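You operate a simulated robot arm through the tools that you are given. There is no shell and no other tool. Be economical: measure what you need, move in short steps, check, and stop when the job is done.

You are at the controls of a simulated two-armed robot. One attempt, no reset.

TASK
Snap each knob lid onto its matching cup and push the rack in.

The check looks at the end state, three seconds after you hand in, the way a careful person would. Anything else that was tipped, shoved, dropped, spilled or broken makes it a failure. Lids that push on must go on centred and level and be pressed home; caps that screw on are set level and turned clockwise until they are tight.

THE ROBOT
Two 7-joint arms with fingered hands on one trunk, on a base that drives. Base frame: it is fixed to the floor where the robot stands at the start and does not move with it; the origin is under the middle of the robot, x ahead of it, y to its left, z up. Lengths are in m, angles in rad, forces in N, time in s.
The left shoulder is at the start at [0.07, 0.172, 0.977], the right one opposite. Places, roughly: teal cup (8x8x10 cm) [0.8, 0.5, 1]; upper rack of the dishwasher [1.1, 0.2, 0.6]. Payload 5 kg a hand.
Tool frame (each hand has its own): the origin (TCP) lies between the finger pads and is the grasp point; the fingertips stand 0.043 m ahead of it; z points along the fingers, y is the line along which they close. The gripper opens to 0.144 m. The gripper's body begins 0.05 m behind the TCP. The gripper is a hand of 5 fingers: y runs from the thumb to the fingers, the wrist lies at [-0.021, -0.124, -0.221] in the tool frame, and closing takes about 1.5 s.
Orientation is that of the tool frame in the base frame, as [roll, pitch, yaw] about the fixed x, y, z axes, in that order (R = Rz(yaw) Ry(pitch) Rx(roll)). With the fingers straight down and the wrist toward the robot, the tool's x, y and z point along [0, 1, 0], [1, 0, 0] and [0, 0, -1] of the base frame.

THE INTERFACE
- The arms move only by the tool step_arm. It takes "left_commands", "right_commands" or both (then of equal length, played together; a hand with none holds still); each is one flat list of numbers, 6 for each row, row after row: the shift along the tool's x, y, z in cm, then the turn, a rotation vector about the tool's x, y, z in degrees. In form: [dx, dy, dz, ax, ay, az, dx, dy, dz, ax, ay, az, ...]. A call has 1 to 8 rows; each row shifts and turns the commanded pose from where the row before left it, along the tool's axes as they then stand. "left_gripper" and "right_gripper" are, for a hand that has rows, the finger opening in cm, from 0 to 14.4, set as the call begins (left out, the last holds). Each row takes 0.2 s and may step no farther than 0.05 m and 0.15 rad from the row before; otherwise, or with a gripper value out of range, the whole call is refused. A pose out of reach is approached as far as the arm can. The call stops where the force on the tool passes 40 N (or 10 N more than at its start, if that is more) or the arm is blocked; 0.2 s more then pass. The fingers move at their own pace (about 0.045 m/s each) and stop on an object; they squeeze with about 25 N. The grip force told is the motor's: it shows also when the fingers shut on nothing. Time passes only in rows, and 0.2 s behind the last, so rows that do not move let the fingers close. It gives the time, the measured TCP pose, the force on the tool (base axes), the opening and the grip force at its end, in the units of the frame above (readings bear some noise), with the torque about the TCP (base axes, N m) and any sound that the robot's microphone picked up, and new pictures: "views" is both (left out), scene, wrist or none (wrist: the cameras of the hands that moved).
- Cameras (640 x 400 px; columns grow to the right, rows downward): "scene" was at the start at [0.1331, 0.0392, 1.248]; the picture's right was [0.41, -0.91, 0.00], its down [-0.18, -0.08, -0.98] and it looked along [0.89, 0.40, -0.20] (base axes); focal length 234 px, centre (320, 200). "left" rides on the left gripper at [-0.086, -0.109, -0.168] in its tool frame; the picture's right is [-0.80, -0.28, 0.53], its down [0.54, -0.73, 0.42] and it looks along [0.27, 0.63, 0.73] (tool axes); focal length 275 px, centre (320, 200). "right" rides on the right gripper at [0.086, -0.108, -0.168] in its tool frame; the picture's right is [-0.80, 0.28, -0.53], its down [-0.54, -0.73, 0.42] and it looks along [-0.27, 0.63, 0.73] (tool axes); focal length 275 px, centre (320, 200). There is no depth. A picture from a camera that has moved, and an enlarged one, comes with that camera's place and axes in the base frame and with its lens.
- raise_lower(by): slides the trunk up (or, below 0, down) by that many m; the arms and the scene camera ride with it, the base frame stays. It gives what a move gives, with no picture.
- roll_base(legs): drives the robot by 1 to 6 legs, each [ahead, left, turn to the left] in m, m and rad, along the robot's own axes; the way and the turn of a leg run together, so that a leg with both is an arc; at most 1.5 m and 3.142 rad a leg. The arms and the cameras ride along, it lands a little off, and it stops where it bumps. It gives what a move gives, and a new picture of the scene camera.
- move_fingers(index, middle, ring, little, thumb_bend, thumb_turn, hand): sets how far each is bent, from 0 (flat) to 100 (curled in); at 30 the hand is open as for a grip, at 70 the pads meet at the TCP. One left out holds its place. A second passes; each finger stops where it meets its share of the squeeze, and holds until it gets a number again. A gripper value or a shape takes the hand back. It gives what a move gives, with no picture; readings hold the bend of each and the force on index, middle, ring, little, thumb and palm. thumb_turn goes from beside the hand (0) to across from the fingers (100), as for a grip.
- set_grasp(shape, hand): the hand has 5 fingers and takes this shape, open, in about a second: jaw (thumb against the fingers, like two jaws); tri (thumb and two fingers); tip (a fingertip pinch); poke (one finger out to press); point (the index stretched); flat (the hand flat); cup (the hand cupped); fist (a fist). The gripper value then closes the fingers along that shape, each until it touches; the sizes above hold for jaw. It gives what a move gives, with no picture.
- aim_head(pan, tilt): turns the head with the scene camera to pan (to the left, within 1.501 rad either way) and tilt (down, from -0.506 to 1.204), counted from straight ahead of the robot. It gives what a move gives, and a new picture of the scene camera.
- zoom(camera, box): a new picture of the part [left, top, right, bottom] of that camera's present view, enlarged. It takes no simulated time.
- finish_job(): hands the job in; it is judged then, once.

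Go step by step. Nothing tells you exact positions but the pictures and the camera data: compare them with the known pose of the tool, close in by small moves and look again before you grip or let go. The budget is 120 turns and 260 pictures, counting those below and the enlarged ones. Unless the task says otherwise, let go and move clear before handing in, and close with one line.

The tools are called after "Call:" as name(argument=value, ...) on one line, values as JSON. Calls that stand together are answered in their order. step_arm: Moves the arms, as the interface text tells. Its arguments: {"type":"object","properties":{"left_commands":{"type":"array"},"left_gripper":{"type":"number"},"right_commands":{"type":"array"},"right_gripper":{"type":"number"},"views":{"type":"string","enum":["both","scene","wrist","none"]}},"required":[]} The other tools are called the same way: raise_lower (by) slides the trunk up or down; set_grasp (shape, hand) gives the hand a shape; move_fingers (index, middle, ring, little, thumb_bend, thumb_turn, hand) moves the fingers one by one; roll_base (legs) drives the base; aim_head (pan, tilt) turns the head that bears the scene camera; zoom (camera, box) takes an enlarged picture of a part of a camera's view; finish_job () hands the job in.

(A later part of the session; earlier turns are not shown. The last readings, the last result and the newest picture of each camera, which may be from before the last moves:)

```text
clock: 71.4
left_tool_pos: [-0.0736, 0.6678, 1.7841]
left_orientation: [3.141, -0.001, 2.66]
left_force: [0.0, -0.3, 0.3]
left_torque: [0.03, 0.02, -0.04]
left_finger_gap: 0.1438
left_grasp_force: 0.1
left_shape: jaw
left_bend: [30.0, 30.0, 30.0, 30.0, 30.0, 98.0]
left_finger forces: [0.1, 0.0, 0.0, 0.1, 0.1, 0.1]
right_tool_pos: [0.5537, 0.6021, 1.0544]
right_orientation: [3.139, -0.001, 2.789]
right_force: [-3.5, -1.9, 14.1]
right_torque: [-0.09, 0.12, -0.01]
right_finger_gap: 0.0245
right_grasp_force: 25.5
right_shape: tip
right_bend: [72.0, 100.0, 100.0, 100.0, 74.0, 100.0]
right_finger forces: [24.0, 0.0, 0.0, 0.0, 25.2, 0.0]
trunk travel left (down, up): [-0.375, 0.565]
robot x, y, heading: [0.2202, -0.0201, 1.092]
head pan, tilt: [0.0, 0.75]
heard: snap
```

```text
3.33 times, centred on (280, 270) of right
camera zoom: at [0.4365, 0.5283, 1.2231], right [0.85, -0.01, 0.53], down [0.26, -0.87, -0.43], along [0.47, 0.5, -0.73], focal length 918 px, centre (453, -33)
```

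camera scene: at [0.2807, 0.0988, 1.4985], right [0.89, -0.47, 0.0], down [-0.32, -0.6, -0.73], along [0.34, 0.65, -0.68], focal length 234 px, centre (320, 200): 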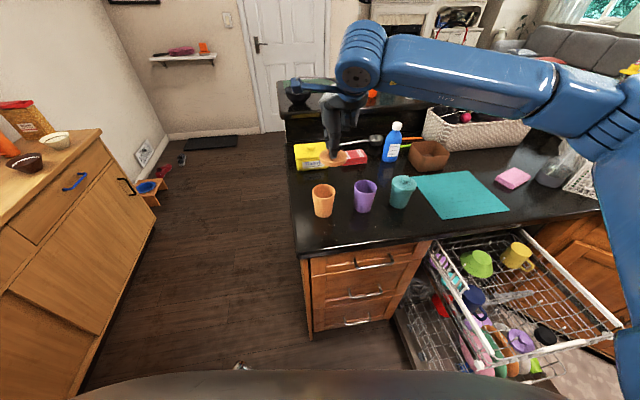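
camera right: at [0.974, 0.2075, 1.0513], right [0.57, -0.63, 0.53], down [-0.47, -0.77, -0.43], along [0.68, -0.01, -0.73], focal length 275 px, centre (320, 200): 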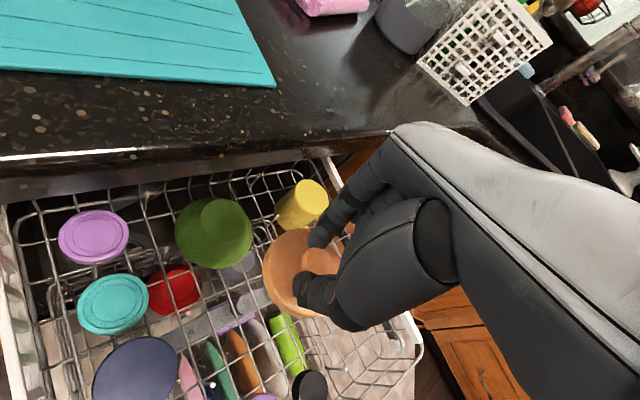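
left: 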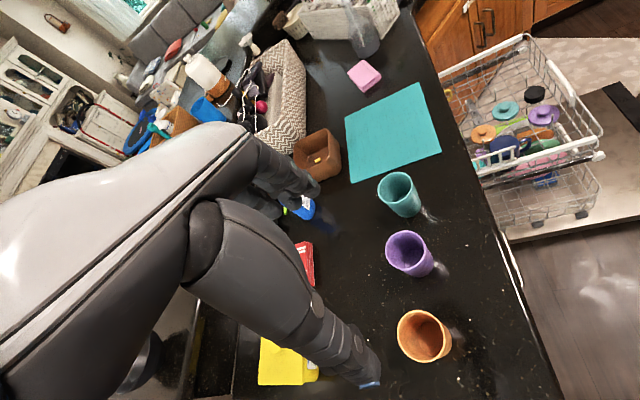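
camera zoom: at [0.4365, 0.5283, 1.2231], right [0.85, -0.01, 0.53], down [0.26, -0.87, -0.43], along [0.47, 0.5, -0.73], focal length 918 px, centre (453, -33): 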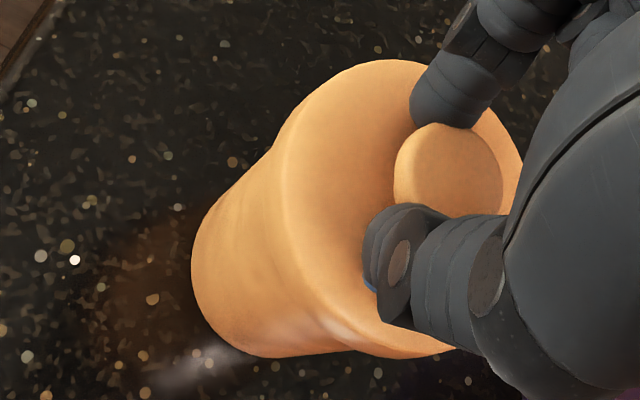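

Snap heard on the orange lid. Give a small extra press, release, rise and inspect.

Call:
step_arm(right_commands=[0, 0, 0.15, 0, 0, 0, 0, 0, 0.15, 0, 0, 0], views="none")

Call:
step_arm(right_commands=[0, 0, 0, 0, 0, 0, 0, 0, 0, 0, 0, 0, 0, 0, 0, 0, 0, 0, 0, 0, -4, 0, 0, 0, 0, 0, -5, 0, 0, 0, 0, 0, -5, 0, 0, 0], right_gripper=5, views="none")

Call:
zoom(camera="scene", box=[305, 170, 345, 210])

Call:
zoom(camera="right", box=[210, 240, 310, 340])

```text
clock: 72.0
left_tool_pos: [-0.0733, 0.6667, 1.7856]
left_orientation: [3.141, 0.001, 2.657]
left_force: [0.3, 0.3, 0.0]
left_torque: [0.0, 0.03, 0.0]
left_finger_gap: 0.1441
left_grasp_force: 0.1
left_shape: jaw
left_bend: [30.0, 30.0, 30.0, 30.0, 30.0, 98.0]
left_finger forces: [0.0, 0.0, 0.0, 0.1, 0.1, 0.1]
right_tool_pos: [0.5536, 0.6016, 1.0539]
right_orientation: [3.138, 0.0, 2.789]
right_force: [-4.2, -2.4, 25.1]
right_torque: [-0.16, 0.13, -0.02]
right_finger_gap: 0.0252
right_grasp_force: 25.0
right_shape: tip
right_bend: [72.0, 100.0, 100.0, 100.0, 74.0, 100.0]
right_finger forces: [26.0, 0.0, 0.0, 0.0, 29.9, 0.0]
trunk travel left (down, up): [-0.375, 0.565]
robot x, y, heading: [0.2214, -0.0168, 1.088]
head pan, tilt: [0.0, 0.75]
```

```text
clock: 73.4
left_tool_pos: [-0.0711, 0.6691, 1.7842]
left_orientation: [3.14, 0.001, 2.658]
left_force: [-0.5, -0.1, -0.7]
left_torque: [0.02, 0.0, -0.07]
left_finger_gap: 0.1437
left_grasp_force: 0.1
left_shape: jaw
left_bend: [30.0, 30.0, 30.0, 30.0, 30.0, 98.0]
left_finger forces: [0.0, 0.0, 0.0, 0.0, 0.1, 0.1]
right_tool_pos: [0.5562, 0.6029, 1.1899]
right_orientation: [-3.14, 0.0, 2.79]
right_force: [-0.8, 0.5, -0.6]
right_torque: [0.05, -0.01, 0.0]
right_finger_gap: 0.0499
right_grasp_force: 0.0
right_shape: tip
right_bend: [73.0, 98.0, 99.0, 99.0, 73.0, 100.0]
right_finger forces: [0.1, 0.0, 0.1, 0.0, 0.1, 0.0]
trunk travel left (down, up): [-0.375, 0.565]
robot x, y, heading: [0.2237, -0.0198, 1.087]
head pan, tilt: [0.0, 0.75]
```

```text
10.00 times, centred on (325, 190) of scene
camera zoom: at [0.2801, 0.0981, 1.4984], right [0.89, -0.46, 0.0], down [-0.32, -0.6, -0.73], along [0.34, 0.65, -0.68], focal length 2342 px, centre (270, 300)
```

zoom: 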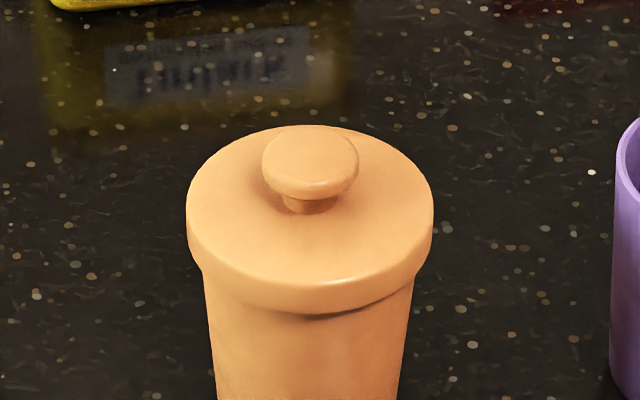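

```text
4.00 times, centred on (260, 290) of right
camera zoom: at [0.4378, 0.5294, 1.3584], right [0.85, -0.01, 0.53], down [0.26, -0.87, -0.42], along [0.47, 0.49, -0.73], focal length 1101 px, centre (560, -160)
```

zoom: 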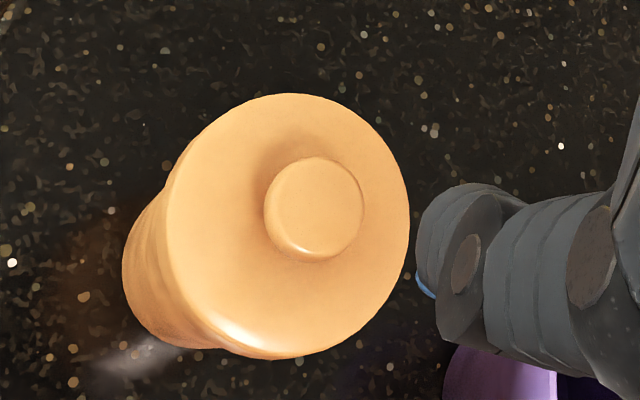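

Orange lid is on, level and snapped. Back to the rack for the purple one, which now has free room around it.

Call:
roll_base(legs=[[0, 0, -0.83]])

Call:
raise_lower(by=-0.3)

Call:
aim_head(pan=-0.2, tilt=0.7)

```text
clock: 76.0
left_tool_pos: [0.5363, 0.6613, 1.7834]
left_orientation: [-3.141, 0.0, 1.824]
left_force: [0.0, 0.1, 0.7]
left_torque: [0.01, -0.01, 0.0]
left_finger_gap: 0.1438
left_grasp_force: 0.1
left_shape: jaw
left_bend: [30.0, 30.0, 30.0, 30.0, 30.0, 98.0]
left_finger forces: [0.1, 0.0, 0.1, 0.0, 0.0, 0.0]
right_tool_pos: [0.9089, 0.1508, 1.1907]
right_orientation: [3.141, 0.0, 1.953]
right_force: [0.0, -0.4, -0.1]
right_torque: [0.01, 0.02, 0.0]
right_finger_gap: 0.0499
right_grasp_force: 0.1
right_shape: tip
right_bend: [73.0, 98.0, 99.0, 99.0, 73.0, 100.0]
right_finger forces: [0.0, 0.0, 0.1, 0.1, 0.1, 0.0]
trunk travel left (down, up): [-0.375, 0.565]
robot x, y, heading: [0.2182, -0.0216, 0.255]
head pan, tilt: [0.0, 0.75]
camera scene: at [0.3479, 0.0145, 1.4985], right [0.25, -0.97, 0.0], down [-0.66, -0.17, -0.73], along [0.71, 0.18, -0.68], focal length 234 px, centre (320, 200)
```

scene: 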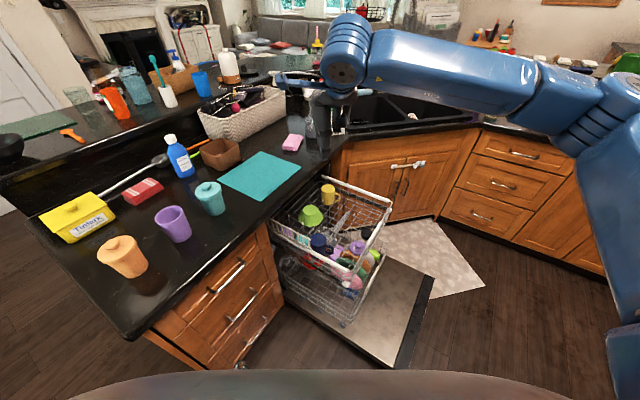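

```text
clock: 79.0
left_tool_pos: [0.5364, 0.6602, 1.4834]
left_orientation: [3.141, 0.0, 1.824]
left_force: [-0.3, -0.1, -0.2]
left_torque: [-0.03, -0.02, -0.02]
left_finger_gap: 0.1437
left_grasp_force: 0.1
left_shape: jaw
left_bend: [30.0, 30.0, 30.0, 30.0, 30.0, 98.0]
left_finger forces: [0.0, 0.1, 0.1, 0.1, 0.1, 0.0]
right_tool_pos: [0.9078, 0.1501, 0.8899]
right_orientation: [3.141, 0.0, 1.953]
right_force: [0.8, 0.5, 0.5]
right_torque: [-0.02, 0.02, -0.04]
right_finger_gap: 0.0499
right_grasp_force: 0.2
right_shape: tip
right_bend: [73.0, 98.0, 99.0, 99.0, 73.0, 100.0]
right_finger forces: [0.1, 0.0, 0.0, 0.0, 0.0, 0.1]
trunk travel left (down, up): [-0.075, 0.865]
robot x, y, heading: [0.2234, -0.0206, 0.257]
head pan, tilt: [0.0, 0.75]
```

```text
clock: 79.7
left_tool_pos: [0.5372, 0.6602, 1.4846]
left_orientation: [-3.142, 0.0, 1.825]
left_force: [0.0, 1.4, 0.4]
left_torque: [0.0, 0.03, 0.01]
left_finger_gap: 0.1437
left_grasp_force: 0.1
left_shape: jaw
left_bend: [30.0, 30.0, 30.0, 30.0, 30.0, 98.0]
left_finger forces: [0.1, 0.0, 0.0, 0.0, 0.0, 0.0]
right_tool_pos: [0.9082, 0.1487, 0.8905]
right_orientation: [3.141, 0.002, 1.954]
right_force: [-0.1, 0.5, 0.7]
right_torque: [0.04, -0.02, 0.02]
right_finger_gap: 0.0497
right_grasp_force: 0.0
right_shape: tip
right_bend: [73.0, 98.0, 99.0, 99.0, 73.0, 100.0]
right_finger forces: [0.1, 0.0, 0.0, 0.0, 0.0, 0.0]
trunk travel left (down, up): [-0.075, 0.865]
robot x, y, heading: [0.2232, -0.017, 0.254]
head pan, tilt: [-0.201, 0.7]
camera scene: at [0.3527, -0.0022, 1.2027], right [0.05, -1.0, 0.0], down [-0.64, -0.03, -0.76], along [0.76, 0.04, -0.64], focal length 234 px, centre (320, 200)
```

scene: 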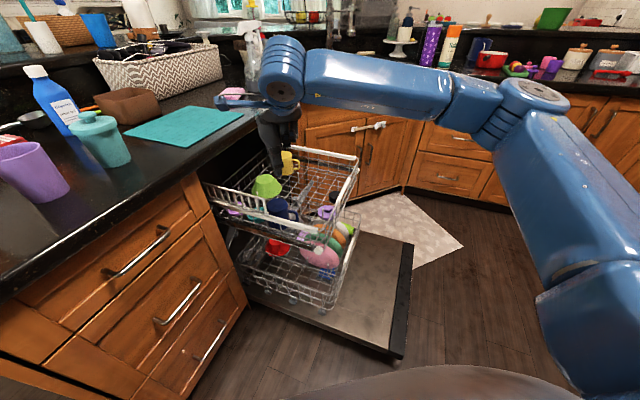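

Call:
step_arm(right_commands=[-4.06, 1.79, 0, 0, 0, 0, -4.06, 1.79, 0, 0, 0, 0, -4.06, 1.79, 0, 0, 0, 0, -4.06, 1.79, 0, 0, 0, 0, 0, 0, 4.2, 0, 0, 0, 0, 0, 4.2, 0, 0, 0, 0, 0, 4.2, 0, 0, 0, 0, 0, 4.2, 0, 0, 0], right_gripper=5, views="wrist")

Call:
zoom(camera="scene", box=[270, 150, 370, 250])

```text
clock: 81.5
left_tool_pos: [0.5379, 0.6601, 1.4838]
left_orientation: [3.141, 0.001, 1.824]
left_force: [0.9, -0.4, -0.4]
left_torque: [0.01, 0.03, -0.01]
left_finger_gap: 0.1437
left_grasp_force: 0.1
left_shape: jaw
left_bend: [30.0, 30.0, 30.0, 30.0, 30.0, 98.0]
left_finger forces: [0.0, 0.1, 0.1, 0.0, 0.1, 0.0]
right_tool_pos: [1.0381, 0.024, 0.7209]
right_orientation: [-3.14, -0.002, 1.952]
right_force: [0.9, 0.5, 0.5]
right_torque: [0.03, 0.02, 0.02]
right_finger_gap: 0.05
right_grasp_force: 0.0
right_shape: tip
right_bend: [73.0, 98.0, 99.0, 99.0, 73.0, 100.0]
right_finger forces: [0.0, 0.1, 0.0, 0.0, 0.0, 0.0]
trunk travel left (down, up): [-0.075, 0.865]
robot x, y, heading: [0.2212, -0.0205, 0.255]
head pan, tilt: [-0.201, 0.7]
camera right: at [0.9056, 0.0617, 0.8891], right [0.56, -0.63, 0.53], down [-0.47, -0.77, -0.42], along [0.68, -0.01, -0.73], focal length 275 px, centre (320, 200)
```

right: 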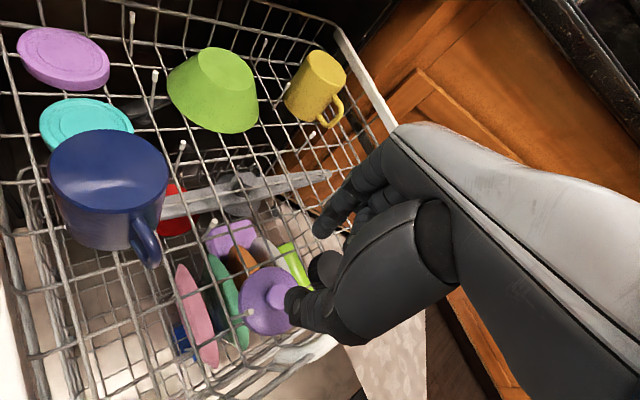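

```text
4.00 times, centred on (320, 200) of scene
camera zoom: at [0.3535, -0.0025, 1.2027], right [0.05, -1.0, 0.0], down [-0.64, -0.03, -0.76], along [0.76, 0.04, -0.64], focal length 937 px, centre (320, 200)
```

zoom: 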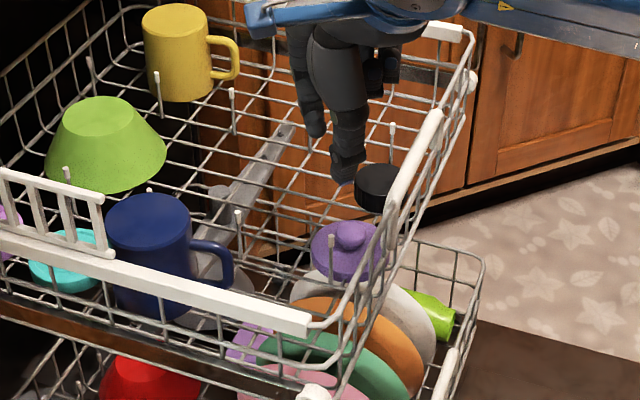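

I'll tilt the hand ~22° so the curled fingers ride above the rim, then approach the knob along the tilted axis.

Call:
step_arm(right_commands=[0, 0, 0, 0, -7.4, 0, 0, 0, 0, 0, -7.3, 0, 0, 0, 0, 0, -7.3, 0, 2, 0.2, 0, 0, 0, 0, 2, 0.15, 0, 0, 0, 0, 0, 0, 3, 0, 0, 0, 0, 0, 3, 0, 0, 0, 0, 0, 0, 0, 0, 0], views="none")

Call:
zoom(camera="right", box=[200, 180, 360, 340])

Call:
zoom(camera="scene", box=[295, 170, 355, 230])

```text
clock: 83.3
left_tool_pos: [0.5366, 0.6596, 1.484]
left_orientation: [-3.14, 0.001, 1.822]
left_force: [-0.9, -0.6, 0.1]
left_torque: [0.0, -0.03, 0.02]
left_finger_gap: 0.1438
left_grasp_force: 0.1
left_shape: jaw
left_bend: [30.0, 30.0, 30.0, 30.0, 30.0, 98.0]
left_finger forces: [0.0, 0.1, 0.0, 0.0, 0.0, 0.0]
right_tool_pos: [1.0347, 0.0395, 0.6497]
right_orientation: [-3.141, 0.385, 1.953]
right_force: [1.1, -0.8, 2.2]
right_torque: [-0.03, -0.01, 0.08]
right_finger_gap: 0.0493
right_grasp_force: 0.0
right_shape: tip
right_bend: [73.0, 98.0, 99.0, 99.0, 74.0, 100.0]
right_finger forces: [0.0, 0.1, 0.0, 0.0, 3.2, 0.1]
trunk travel left (down, up): [-0.075, 0.865]
robot x, y, heading: [0.2243, -0.0207, 0.26]
head pan, tilt: [-0.201, 0.7]
```

```text
2.50 times, centred on (280, 260) of right
camera zoom: at [0.8808, 0.13, 0.7737], right [0.46, -0.39, 0.79], down [-0.43, -0.88, -0.19], along [0.78, -0.25, -0.58], focal length 688 px, centre (420, 50)
```

zoom: 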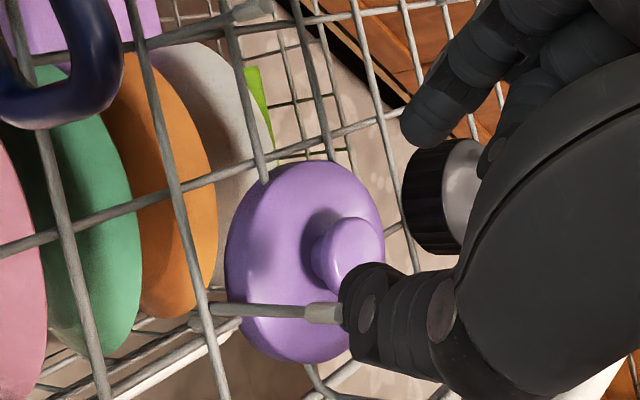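

```text
6.67 times, centred on (325, 200) of scene
camera zoom: at [0.3527, -0.0023, 1.2028], right [0.05, -1.0, 0.0], down [-0.64, -0.03, -0.76], along [0.76, 0.04, -0.64], focal length 1561 px, centre (287, 200)
```

zoom: 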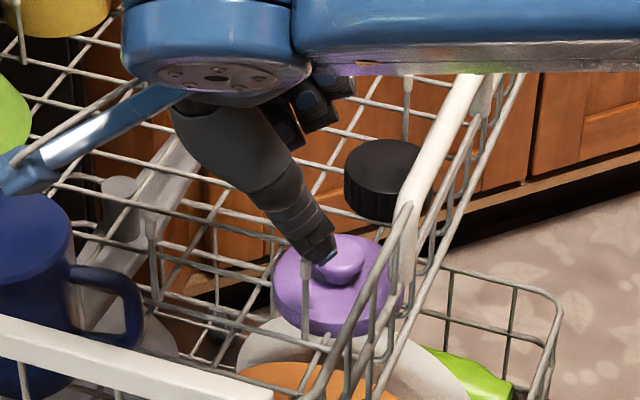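

The thumb grazes a tine. Back off 1 cm, narrow to 4.4 cm, turn slightly, then continue down.

Call:
step_arm(right_commands=[0, 0, -1, 0, 0, 0, 0, 0.2, 0, 0, 0, -6, 0, 0, 0, 0, 0, 0, 0, 0, 1.5, 0, 0, 0, 0, 0, 1.5, 0, 0, 0, 0, 0, 0, 0, 0, 0], right_gripper=4.4, views="none")

Call:
zoom(camera="right", box=[200, 180, 360, 340])

Call:
zoom(camera="scene", box=[295, 170, 355, 230])

```text
clock: 84.7
left_tool_pos: [0.5362, 0.6595, 1.4848]
left_orientation: [3.141, 0.002, 1.825]
left_force: [0.3, -0.6, 0.0]
left_torque: [-0.01, -0.03, 0.0]
left_finger_gap: 0.1436
left_grasp_force: 0.0
left_shape: jaw
left_bend: [30.0, 30.0, 30.0, 30.0, 30.0, 98.0]
left_finger forces: [0.1, 0.0, 0.1, 0.0, 0.0, 0.0]
right_tool_pos: [1.0379, 0.0329, 0.6328]
right_orientation: [-3.097, 0.383, 2.067]
right_force: [0.6, 0.3, -0.4]
right_torque: [0.03, 0.01, 0.03]
right_finger_gap: 0.0446
right_grasp_force: 0.1
right_shape: tip
right_bend: [73.0, 98.0, 99.0, 99.0, 74.0, 100.0]
right_finger forces: [0.0, 0.0, 0.0, 0.0, 0.1, 0.1]
trunk travel left (down, up): [-0.075, 0.865]
robot x, y, heading: [0.22, -0.0198, 0.255]
head pan, tilt: [-0.201, 0.7]
```

```text
2.50 times, centred on (280, 260) of right
camera zoom: at [0.881, 0.1102, 0.7608], right [0.53, -0.33, 0.78], down [-0.35, -0.92, -0.16], along [0.78, -0.18, -0.6], focal length 688 px, centre (420, 50)
```

zoom: 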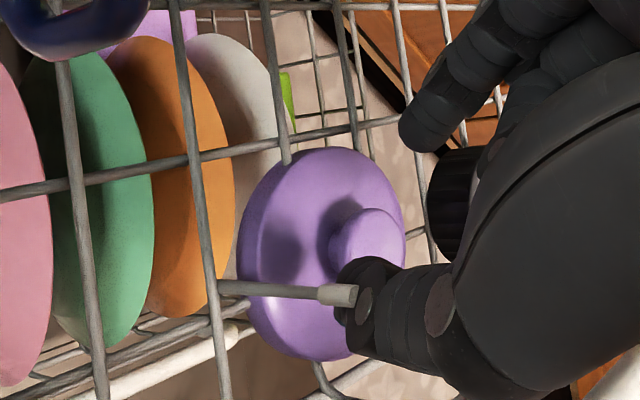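

```text
6.67 times, centred on (325, 200) of scene
camera zoom: at [0.3525, -0.0022, 1.2028], right [0.05, -1.0, 0.0], down [-0.64, -0.03, -0.76], along [0.76, 0.04, -0.64], focal length 1561 px, centre (287, 200)
```

zoom: 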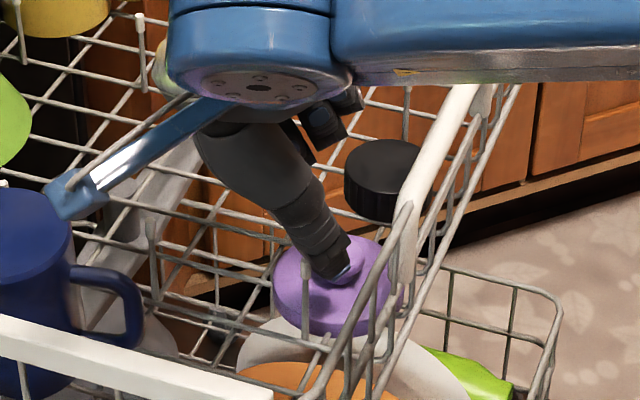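

Clear of the tine. Continue 2.3 cm along the tool axis.

Call:
step_arm(right_commands=[0, 0, 1, 0, 0, 0, 0, 0, 0.8, 0, 0, 0, 0, 0, 0.5, 0, 0, 0, 0, 0, 0, 0, 0, 0], views="none")

Call:
zoom(camera="right", box=[200, 180, 360, 340])

Call:
zoom(camera="scene", box=[295, 170, 355, 230])

```text
clock: 85.7
left_tool_pos: [0.5368, 0.6593, 1.4846]
left_orientation: [3.141, 0.0, 1.824]
left_force: [0.3, 0.0, 0.0]
left_torque: [0.0, 0.0, 0.04]
left_finger_gap: 0.1436
left_grasp_force: 0.0
left_shape: jaw
left_bend: [30.0, 30.0, 30.0, 30.0, 30.0, 98.0]
left_finger forces: [0.0, 0.0, 0.0, 0.0, 0.0, 0.0]
right_tool_pos: [1.0414, 0.0257, 0.6122]
right_orientation: [-3.099, 0.381, 2.067]
right_force: [-0.3, -1.0, 1.2]
right_torque: [-0.05, 0.04, 0.04]
right_finger_gap: 0.0449
right_grasp_force: 0.0
right_shape: tip
right_bend: [73.0, 98.0, 99.0, 99.0, 74.0, 100.0]
right_finger forces: [0.1, 0.0, 0.0, 0.1, 1.3, 0.0]
trunk travel left (down, up): [-0.075, 0.865]
robot x, y, heading: [0.2237, -0.0218, 0.251]
head pan, tilt: [-0.201, 0.7]
```

```text
2.50 times, centred on (280, 260) of right
camera zoom: at [0.8838, 0.103, 0.7399], right [0.53, -0.33, 0.78], down [-0.34, -0.92, -0.16], along [0.78, -0.18, -0.6], focal length 688 px, centre (420, 50)
```

zoom: 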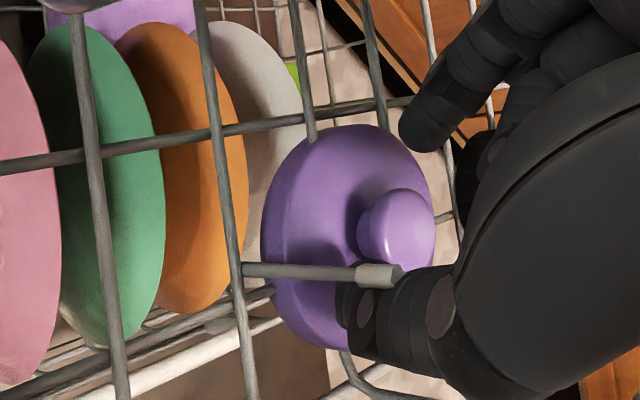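

```text
6.67 times, centred on (325, 200) of scene
camera zoom: at [0.3526, -0.0023, 1.2027], right [0.05, -1.0, 0.0], down [-0.64, -0.03, -0.76], along [0.76, 0.04, -0.64], focal length 1561 px, centre (287, 200)
```

zoom: 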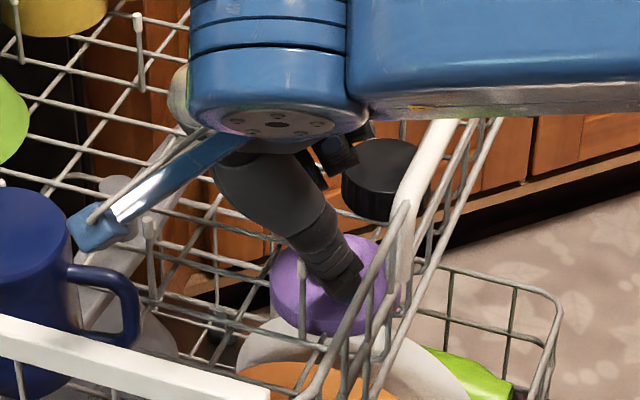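

Knob is between thumb and index. Closing.

Call:
step_arm(right_commands=[0, 0, 0, 0, 0, 0, 0, 0, 0, 0, 0, 0, 0, 0, 0, 0, 0, 0, 0, 0, 0, 0, 0, 0], right_gripper=0, views="none")

Call:
zoom(camera="right", box=[200, 180, 360, 340])

```text
clock: 86.7
left_tool_pos: [0.5371, 0.6614, 1.4852]
left_orientation: [-3.141, 0.0, 1.823]
left_force: [-0.3, -0.3, 0.1]
left_torque: [-0.02, -0.02, -0.01]
left_finger_gap: 0.144
left_grasp_force: 0.1
left_shape: jaw
left_bend: [30.0, 30.0, 30.0, 30.0, 30.0, 98.0]
left_finger forces: [0.0, 0.0, 0.0, 0.0, 0.1, 0.0]
right_tool_pos: [1.0403, 0.0262, 0.6119]
right_orientation: [-3.098, 0.382, 2.067]
right_force: [-0.7, -0.8, 1.0]
right_torque: [-0.03, -0.04, 0.06]
right_finger_gap: 0.0194
right_grasp_force: 25.1
right_shape: tip
right_bend: [70.0, 100.0, 100.0, 100.0, 74.0, 100.0]
right_finger forces: [17.9, 0.0, 0.1, 0.1, 19.6, 0.0]
trunk travel left (down, up): [-0.075, 0.865]
robot x, y, heading: [0.2224, -0.0206, 0.249]
head pan, tilt: [-0.201, 0.7]
```

```text
2.50 times, centred on (280, 260) of right
camera zoom: at [0.8837, 0.103, 0.74], right [0.53, -0.33, 0.78], down [-0.35, -0.92, -0.16], along [0.78, -0.18, -0.6], focal length 688 px, centre (420, 50)
```

zoom: 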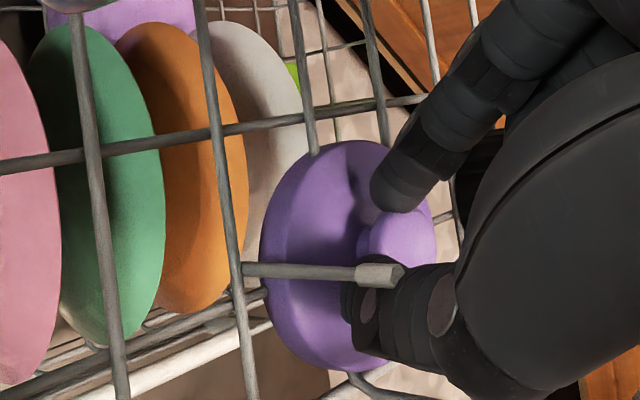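

Gripped at the neck (gap 1.9 cm). Lift straight up (base z) in the tilted pose and check.

Call:
step_arm(right_commands=[-0.37, 0, -0.93, 0, 0, 0, -0.74, 0, -1.85, 0, 0, 0, -1.1, 0, -2.8, 0, 0, 0, -1.1, 0, -2.8, 0, 0, 0, -1.1, 0, -2.8, 0, 0, 0, 0, 0, 0, 0, 0, 0], views="both")

```text
clock: 88.1
left_tool_pos: [0.5361, 0.6608, 1.4841]
left_orientation: [-3.141, 0.001, 1.825]
left_force: [1.0, 0.8, -0.3]
left_torque: [-0.02, 0.05, 0.03]
left_finger_gap: 0.1438
left_grasp_force: 0.1
left_shape: jaw
left_bend: [30.0, 30.0, 30.0, 30.0, 30.0, 98.0]
left_finger forces: [0.0, 0.1, 0.0, 0.0, 0.1, 0.0]
right_tool_pos: [1.0456, 0.0275, 0.7311]
right_orientation: [-3.098, 0.382, 2.068]
right_force: [-0.7, -0.7, -0.2]
right_torque: [-0.03, -0.01, 0.02]
right_finger_gap: 0.019
right_grasp_force: 24.9
right_shape: tip
right_bend: [70.0, 100.0, 100.0, 100.0, 74.0, 100.0]
right_finger forces: [18.4, 0.0, 0.1, 0.0, 19.1, 0.1]
trunk travel left (down, up): [-0.075, 0.865]
robot x, y, heading: [0.2189, -0.0233, 0.255]
head pan, tilt: [-0.201, 0.7]
camera scene: at [0.3532, -0.0022, 1.2026], right [0.05, -1.0, 0.0], down [-0.64, -0.03, -0.76], along [0.76, 0.04, -0.64], focal length 234 px, centre (320, 200)
camera right: at [0.8874, 0.1048, 0.8599], right [0.53, -0.33, 0.78], down [-0.35, -0.92, -0.16], along [0.78, -0.18, -0.6], focal length 275 px, centre (320, 200)
```

scene: 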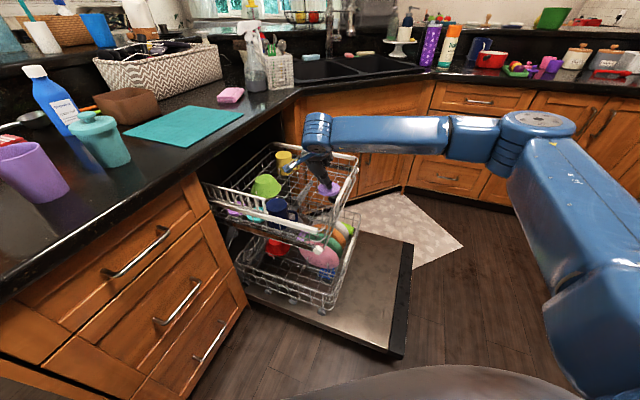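
right: 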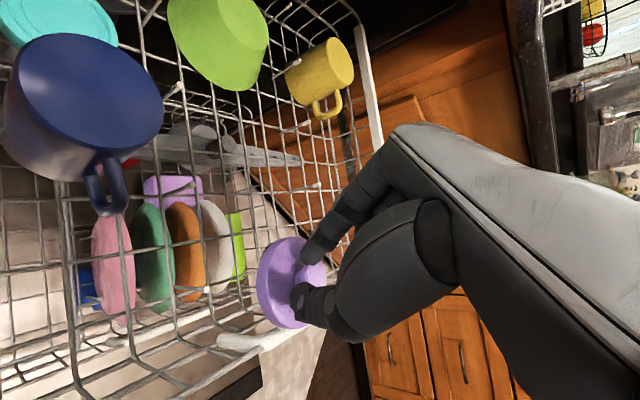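

Lid held. Continue lifting, raise the trunk, pull in and turn to the purple cup.

Call:
step_arm(right_commands=[-1.39, 0, -3.47, 0, 0, 0, -1.39, 0, -3.47, 0, 0, 0, -1.39, 0, -3.47, 0, 0, 0, -1.39, 0, -3.47, 0, 0, 0, 1.67, -3.85, -0.67, 0, 0, 0, 1.67, -3.85, -0.67, 0, 0, 0], views="none")

Call:
raise_lower(by=0.3)

Call:
roll_base(legs=[[0, 0, 0.83]])

Call:
aim_head(pan=-0.1, tilt=0.75)

```text
clock: 89.5
left_tool_pos: [0.5347, 0.6608, 1.4843]
left_orientation: [3.138, 0.0, 1.823]
left_force: [-0.3, -0.1, 0.1]
left_torque: [0.02, -0.09, -0.02]
left_finger_gap: 0.1438
left_grasp_force: 0.0
left_shape: jaw
left_bend: [30.0, 30.0, 30.0, 30.0, 30.0, 98.0]
left_finger forces: [0.0, 0.1, 0.0, 0.0, 0.0, 0.0]
right_tool_pos: [0.9649, 0.0304, 0.8861]
right_orientation: [-3.099, 0.383, 2.066]
right_force: [-0.2, -0.3, -0.2]
right_torque: [0.02, -0.03, -0.02]
right_finger_gap: 0.0192
right_grasp_force: 25.0
right_shape: tip
right_bend: [70.0, 100.0, 100.0, 100.0, 74.0, 100.0]
right_finger forces: [18.3, 0.1, 0.0, 0.1, 19.2, 0.1]
trunk travel left (down, up): [-0.075, 0.865]
robot x, y, heading: [0.2243, -0.0224, 0.252]
head pan, tilt: [-0.201, 0.7]
```

```text
clock: 92.5
left_tool_pos: [0.5372, 0.6609, 1.7843]
left_orientation: [-3.142, 0.001, 1.824]
left_force: [0.4, -0.6, 0.5]
left_torque: [0.0, -0.02, 0.0]
left_finger_gap: 0.1439
left_grasp_force: 0.1
left_shape: jaw
left_bend: [30.0, 30.0, 30.0, 30.0, 30.0, 98.0]
left_finger forces: [0.1, 0.0, 0.0, 0.0, 0.1, 0.1]
right_tool_pos: [0.9663, 0.0309, 1.1854]
right_orientation: [-3.099, 0.381, 2.066]
right_force: [-0.1, 0.0, -0.5]
right_torque: [0.01, 0.0, 0.0]
right_finger_gap: 0.0191
right_grasp_force: 24.9
right_shape: tip
right_bend: [70.0, 100.0, 100.0, 100.0, 74.0, 100.0]
right_finger forces: [18.4, 0.0, 0.0, 0.0, 19.1, 0.1]
trunk travel left (down, up): [-0.375, 0.565]
robot x, y, heading: [0.2214, -0.0167, 0.253]
head pan, tilt: [-0.201, 0.7]
```

```text
clock: 95.1
left_tool_pos: [-0.0761, 0.6682, 1.784]
left_orientation: [3.141, 0.0, 2.668]
left_force: [0.5, -0.2, -0.1]
left_torque: [-0.01, -0.01, 0.03]
left_finger_gap: 0.1439
left_grasp_force: 0.0
left_shape: jaw
left_bend: [30.0, 30.0, 30.0, 30.0, 30.0, 98.0]
left_finger forces: [0.0, 0.0, 0.1, 0.0, 0.0, 0.0]
right_tool_pos: [0.679, 0.5691, 1.184]
right_orientation: [-3.099, 0.379, 2.911]
right_force: [-0.2, -1.3, -0.8]
right_torque: [0.0, 0.04, -0.02]
right_finger_gap: 0.019
right_grasp_force: 25.0
right_shape: tip
right_bend: [70.0, 100.0, 100.0, 100.0, 74.0, 100.0]
right_finger forces: [18.1, 0.0, 0.1, 0.1, 18.8, 0.0]
trunk travel left (down, up): [-0.375, 0.565]
robot x, y, heading: [0.2213, -0.0208, 1.095]
head pan, tilt: [-0.201, 0.7]
camera scene: at [0.2957, 0.0919, 1.5027], right [0.78, -0.63, 0.0], down [-0.4, -0.5, -0.76], along [0.48, 0.6, -0.64], focal length 234 px, centre (320, 200)
```

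scene: 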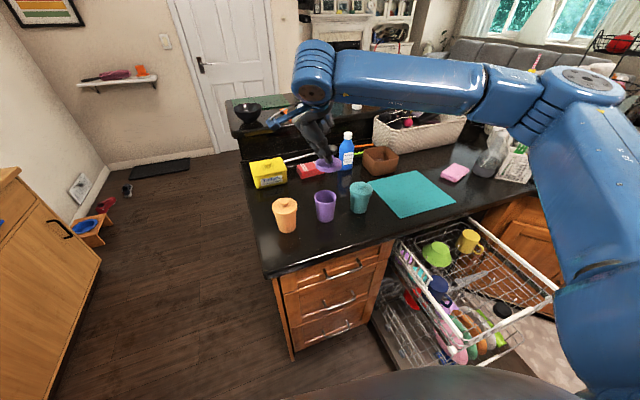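

```text
clock: 95.8
left_tool_pos: [-0.0763, 0.6679, 1.7839]
left_orientation: [3.141, -0.001, 2.666]
left_force: [-0.5, 0.0, 0.0]
left_torque: [-0.02, -0.01, 0.03]
left_finger_gap: 0.1438
left_grasp_force: 0.0
left_shape: jaw
left_bend: [30.0, 30.0, 30.0, 30.0, 30.0, 98.0]
left_finger forces: [0.0, 0.0, 0.0, 0.0, 0.0, 0.0]
right_tool_pos: [0.6797, 0.5691, 1.1841]
right_orientation: [-3.099, 0.382, 2.91]
right_force: [0.2, 0.4, -0.3]
right_torque: [-0.03, 0.01, -0.01]
right_finger_gap: 0.0192
right_grasp_force: 24.8
right_shape: tip
right_bend: [70.0, 100.0, 100.0, 100.0, 74.0, 100.0]
right_finger forces: [18.2, 0.1, 0.1, 0.0, 18.7, 0.0]
trunk travel left (down, up): [-0.375, 0.565]
robot x, y, heading: [0.2181, -0.0194, 1.094]
head pan, tilt: [-0.099, 0.75]
camera scene: at [0.2871, 0.0951, 1.4985], right [0.84, -0.54, 0.0], down [-0.37, -0.57, -0.73], along [0.4, 0.61, -0.68], focal length 234 px, centre (320, 200)
```

scene: 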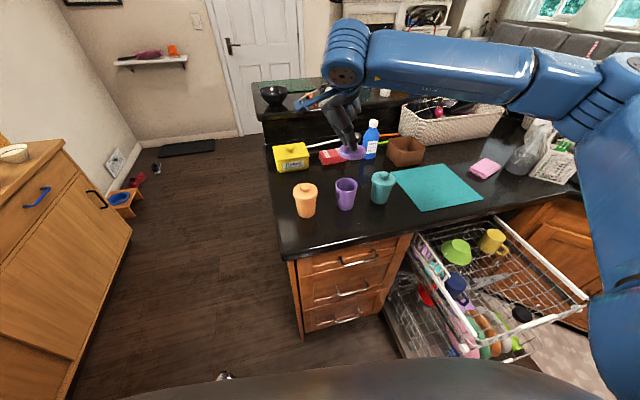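

Call:
zoom(camera="scene", box=[300, 120, 410, 220])

Call:
zoom(camera="right", box=[120, 160, 400, 360])

```text
4.00 times, centred on (355, 170) of scene
camera zoom: at [0.2871, 0.0951, 1.4985], right [0.84, -0.54, 0.0], down [-0.37, -0.57, -0.73], along [0.4, 0.61, -0.68], focal length 937 px, centre (180, 320)
```

zoom: 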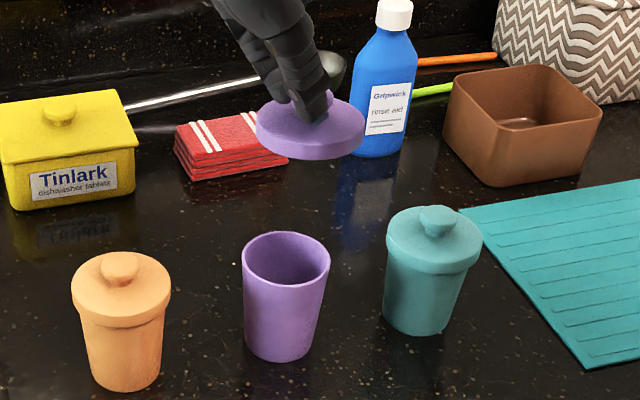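

```text
2.00 times, centred on (260, 260) of right
camera zoom: at [0.5161, 0.5028, 1.3132], right [0.6, 0.17, 0.78], down [0.46, -0.87, -0.16], along [0.65, 0.46, -0.6], focal length 551 px, centre (440, 80)
```

zoom: 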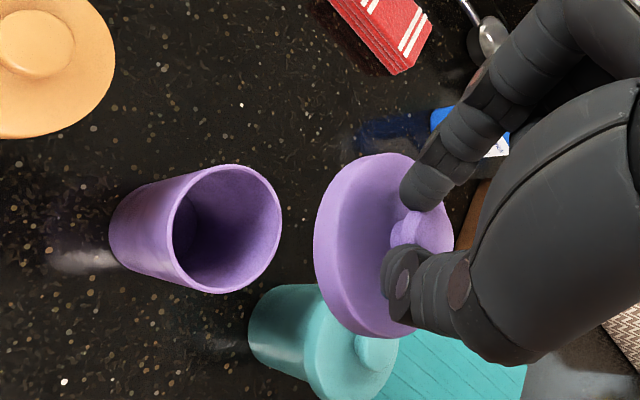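

The purple lid hangs near (0.70,0.56); the cup is at about (0.691,0.561). Move over and lower to ~2–3 cm above the rim.

Call:
step_arm(right_commands=[1.4, 0.05, 2.67, 0, 0, 0, 1.4, 0.05, 2.67, 0, 0, 0, 1.4, 0.05, 2.67, 0, 0, 0, 0, 0, 0, 0, 0, 0], views="none")

Call:
zoom(camera="scene", box=[325, 150, 375, 210])

Call:
zoom(camera="right", box=[180, 180, 360, 350])

```text
clock: 96.8
left_tool_pos: [-0.0756, 0.6667, 1.7841]
left_orientation: [-3.141, 0.001, 2.667]
left_force: [-0.4, -0.5, 0.0]
left_torque: [0.0, 0.01, 0.0]
left_finger_gap: 0.1437
left_grasp_force: 0.1
left_shape: jaw
left_bend: [30.0, 30.0, 30.0, 30.0, 30.0, 98.0]
left_finger forces: [0.1, 0.1, 0.0, 0.0, 0.0, 0.0]
right_tool_pos: [0.6681, 0.5693, 1.0937]
right_orientation: [-3.1, 0.379, 2.911]
right_force: [-0.2, -0.6, 1.0]
right_torque: [-0.01, 0.05, 0.05]
right_finger_gap: 0.0189
right_grasp_force: 25.0
right_shape: tip
right_bend: [70.0, 100.0, 100.0, 100.0, 74.0, 100.0]
right_finger forces: [18.0, 0.1, 0.0, 0.0, 18.7, 0.0]
trunk travel left (down, up): [-0.375, 0.565]
robot x, y, heading: [0.2201, -0.0206, 1.095]
head pan, tilt: [-0.099, 0.75]
```

```text
6.67 times, centred on (350, 180) of scene
camera zoom: at [0.2873, 0.0949, 1.4985], right [0.84, -0.54, 0.0], down [-0.37, -0.57, -0.73], along [0.4, 0.61, -0.68], focal length 1561 px, centre (120, 333)
```

zoom: 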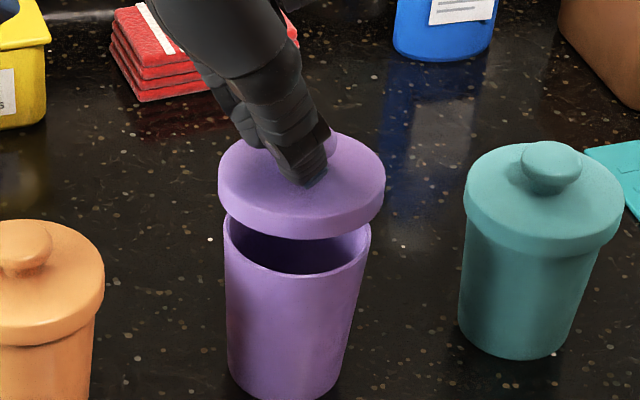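

```text
2.35 times, centred on (270, 265) of right
camera zoom: at [0.5053, 0.5026, 1.2222], right [0.6, 0.17, 0.78], down [0.46, -0.87, -0.16], along [0.65, 0.46, -0.6], focal length 648 px, centre (438, 47)
```

zoom: 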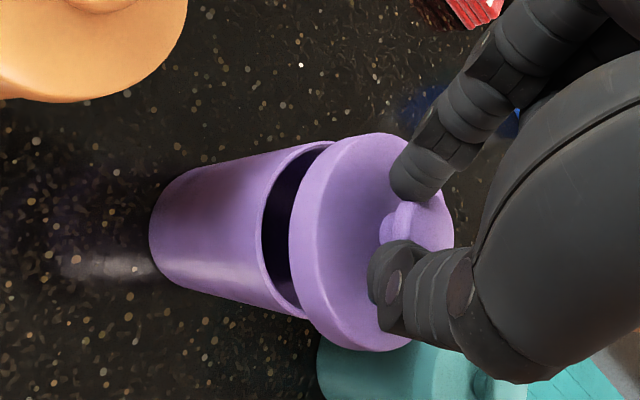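

Call:
step_arm(right_commands=[0.3, 0.11, 0.6, 0, 0, 0, 0.3, 0.11, 0.6, 0, 0, 0, 0, 0, 0, 0, 0, 0], views="none")

Call:
zoom(camera="scene", box=[325, 165, 365, 205])

Call:
zoom(camera="right", box=[220, 200, 340, 320])

```text
clock: 97.6
left_tool_pos: [-0.0759, 0.667, 1.7856]
left_orientation: [3.141, 0.0, 2.668]
left_force: [-0.4, -0.9, -0.1]
left_torque: [0.01, -0.01, 0.0]
left_finger_gap: 0.1437
left_grasp_force: 0.1
left_shape: jaw
left_bend: [30.0, 30.0, 30.0, 30.0, 30.0, 98.0]
left_finger forces: [0.0, 0.0, 0.0, 0.0, 0.0, 0.0]
right_tool_pos: [0.6681, 0.57, 1.082]
right_orientation: [-3.099, 0.383, 2.909]
right_force: [0.5, 0.0, -0.6]
right_torque: [0.01, 0.0, 0.01]
right_finger_gap: 0.0189
right_grasp_force: 24.6
right_shape: tip
right_bend: [70.0, 100.0, 100.0, 100.0, 74.0, 100.0]
right_finger forces: [18.1, 0.0, 0.0, 0.0, 18.6, 0.0]
trunk travel left (down, up): [-0.375, 0.565]
robot x, y, heading: [0.2201, -0.022, 1.098]
head pan, tilt: [-0.099, 0.75]
```

```text
10.00 times, centred on (345, 185) of scene
camera zoom: at [0.2871, 0.095, 1.4985], right [0.84, -0.54, 0.0], down [-0.37, -0.57, -0.73], along [0.4, 0.61, -0.68], focal length 2342 px, centre (70, 350)
```

zoom: 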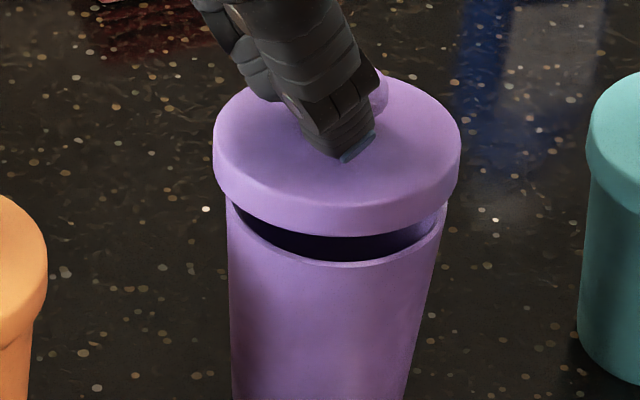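

```text
3.33 times, centred on (280, 260) of right
camera zoom: at [0.5052, 0.5045, 1.2098], right [0.6, 0.17, 0.78], down [0.46, -0.87, -0.16], along [0.65, 0.46, -0.6], focal length 918 px, centre (453, 0)
```

zoom: 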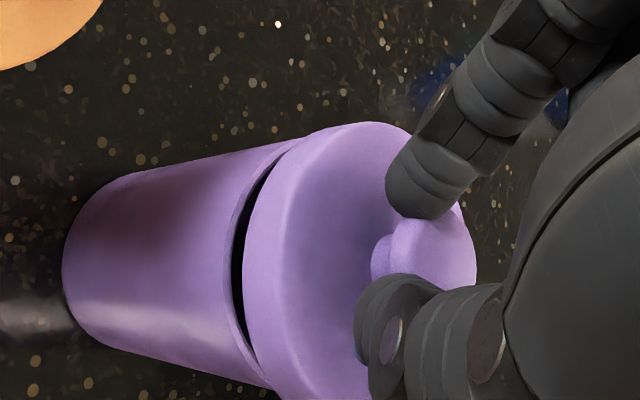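

Well centred; the lid is tipped a few degrees in the grip, so I'll set it lightly on the cup, release, and regrip upright.

Call:
step_arm(right_commands=[0.15, -0.1, 0.4, 0, 0, 0, 0.15, 0, 0.35, 0, 0, 0, 0.1, 0, 0.25, 0, 0, 0, 0, 0, 0, 0, 0, 0], views="none")

Call:
zoom(camera="scene", box=[325, 165, 365, 205])

Call:
zoom(camera="right", box=[220, 200, 340, 320])

```text
clock: 98.6
left_tool_pos: [-0.0767, 0.6673, 1.7841]
left_orientation: [3.141, 0.0, 2.666]
left_force: [0.0, -0.1, 0.9]
left_torque: [-0.03, -0.01, 0.01]
left_finger_gap: 0.1438
left_grasp_force: 0.1
left_shape: jaw
left_bend: [30.0, 30.0, 30.0, 30.0, 30.0, 98.0]
left_finger forces: [0.1, 0.0, 0.0, 0.0, 0.1, 0.0]
right_tool_pos: [0.6657, 0.5687, 1.0711]
right_orientation: [-3.1, 0.382, 2.91]
right_force: [-0.4, 0.8, 0.3]
right_torque: [0.04, 0.01, 0.03]
right_finger_gap: 0.0189
right_grasp_force: 24.9
right_shape: tip
right_bend: [70.0, 100.0, 100.0, 100.0, 74.0, 100.0]
right_finger forces: [18.1, 0.1, 0.0, 0.0, 18.6, 0.0]
trunk travel left (down, up): [-0.375, 0.565]
robot x, y, heading: [0.223, -0.0227, 1.093]
head pan, tilt: [-0.099, 0.75]
```

```text
10.00 times, centred on (345, 185) of scene
camera zoom: at [0.2872, 0.0951, 1.4985], right [0.84, -0.54, 0.0], down [-0.37, -0.57, -0.73], along [0.4, 0.61, -0.68], focal length 2342 px, centre (70, 350)
```

zoom: 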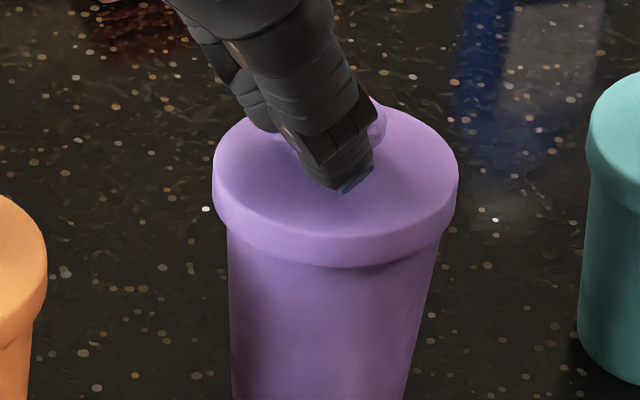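

```text
3.33 times, centred on (280, 260) of right
camera zoom: at [0.5044, 0.5027, 1.1986], right [0.6, 0.17, 0.78], down [0.46, -0.87, -0.16], along [0.65, 0.46, -0.6], focal length 918 px, centre (453, 0)
```

zoom: 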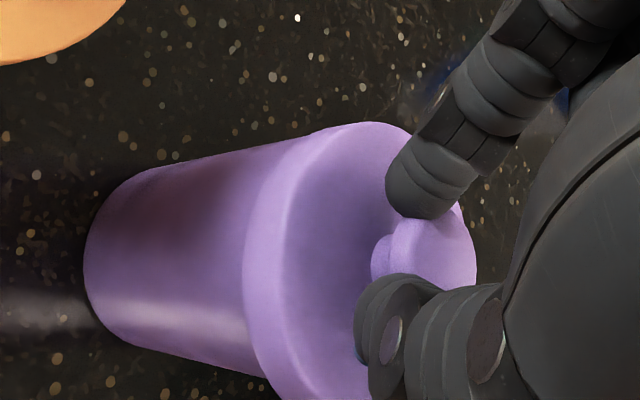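

Call:
step_arm(right_commands=[0.08, 0, 0.2, 0, 0, 0, 0.08, 0, 0.2, 0, 0, 0, 0.08, 0, 0.2, 0, 0, 0], views="none")

Call:
zoom(camera="scene", box=[325, 165, 365, 205])

```text
clock: 99.4
left_tool_pos: [-0.076, 0.6679, 1.7836]
left_orientation: [-3.141, 0.0, 2.667]
left_force: [-0.1, 0.9, -0.8]
left_torque: [-0.01, -0.01, 0.01]
left_finger_gap: 0.144
left_grasp_force: 0.0
left_shape: jaw
left_bend: [30.0, 30.0, 30.0, 30.0, 30.0, 98.0]
left_finger forces: [0.1, 0.0, 0.0, 0.1, 0.0, 0.1]
right_tool_pos: [0.6691, 0.5691, 1.0648]
right_orientation: [-3.099, 0.382, 2.911]
right_force: [1.1, 0.7, 0.9]
right_torque: [0.03, 0.0, -0.01]
right_finger_gap: 0.0187
right_grasp_force: 25.2
right_shape: tip
right_bend: [70.0, 100.0, 100.0, 100.0, 74.0, 100.0]
right_finger forces: [18.1, 0.1, 0.1, 0.0, 18.7, 0.1]
trunk travel left (down, up): [-0.375, 0.565]
robot x, y, heading: [0.2194, -0.0227, 1.1]
head pan, tilt: [-0.099, 0.75]
```

```text
10.00 times, centred on (345, 185) of scene
camera zoom: at [0.2872, 0.0952, 1.4985], right [0.84, -0.54, 0.0], down [-0.37, -0.57, -0.73], along [0.4, 0.61, -0.68], focal length 2342 px, centre (70, 350)
```

zoom: 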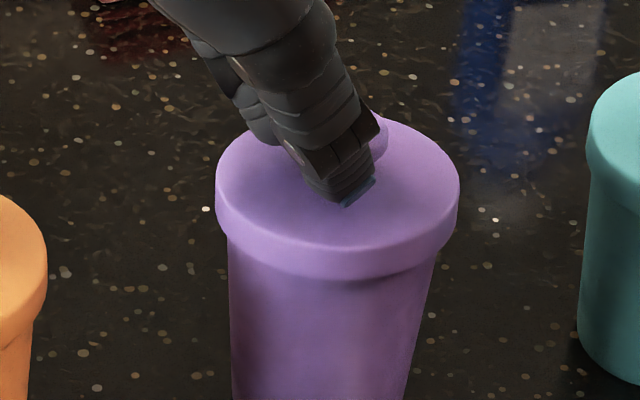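

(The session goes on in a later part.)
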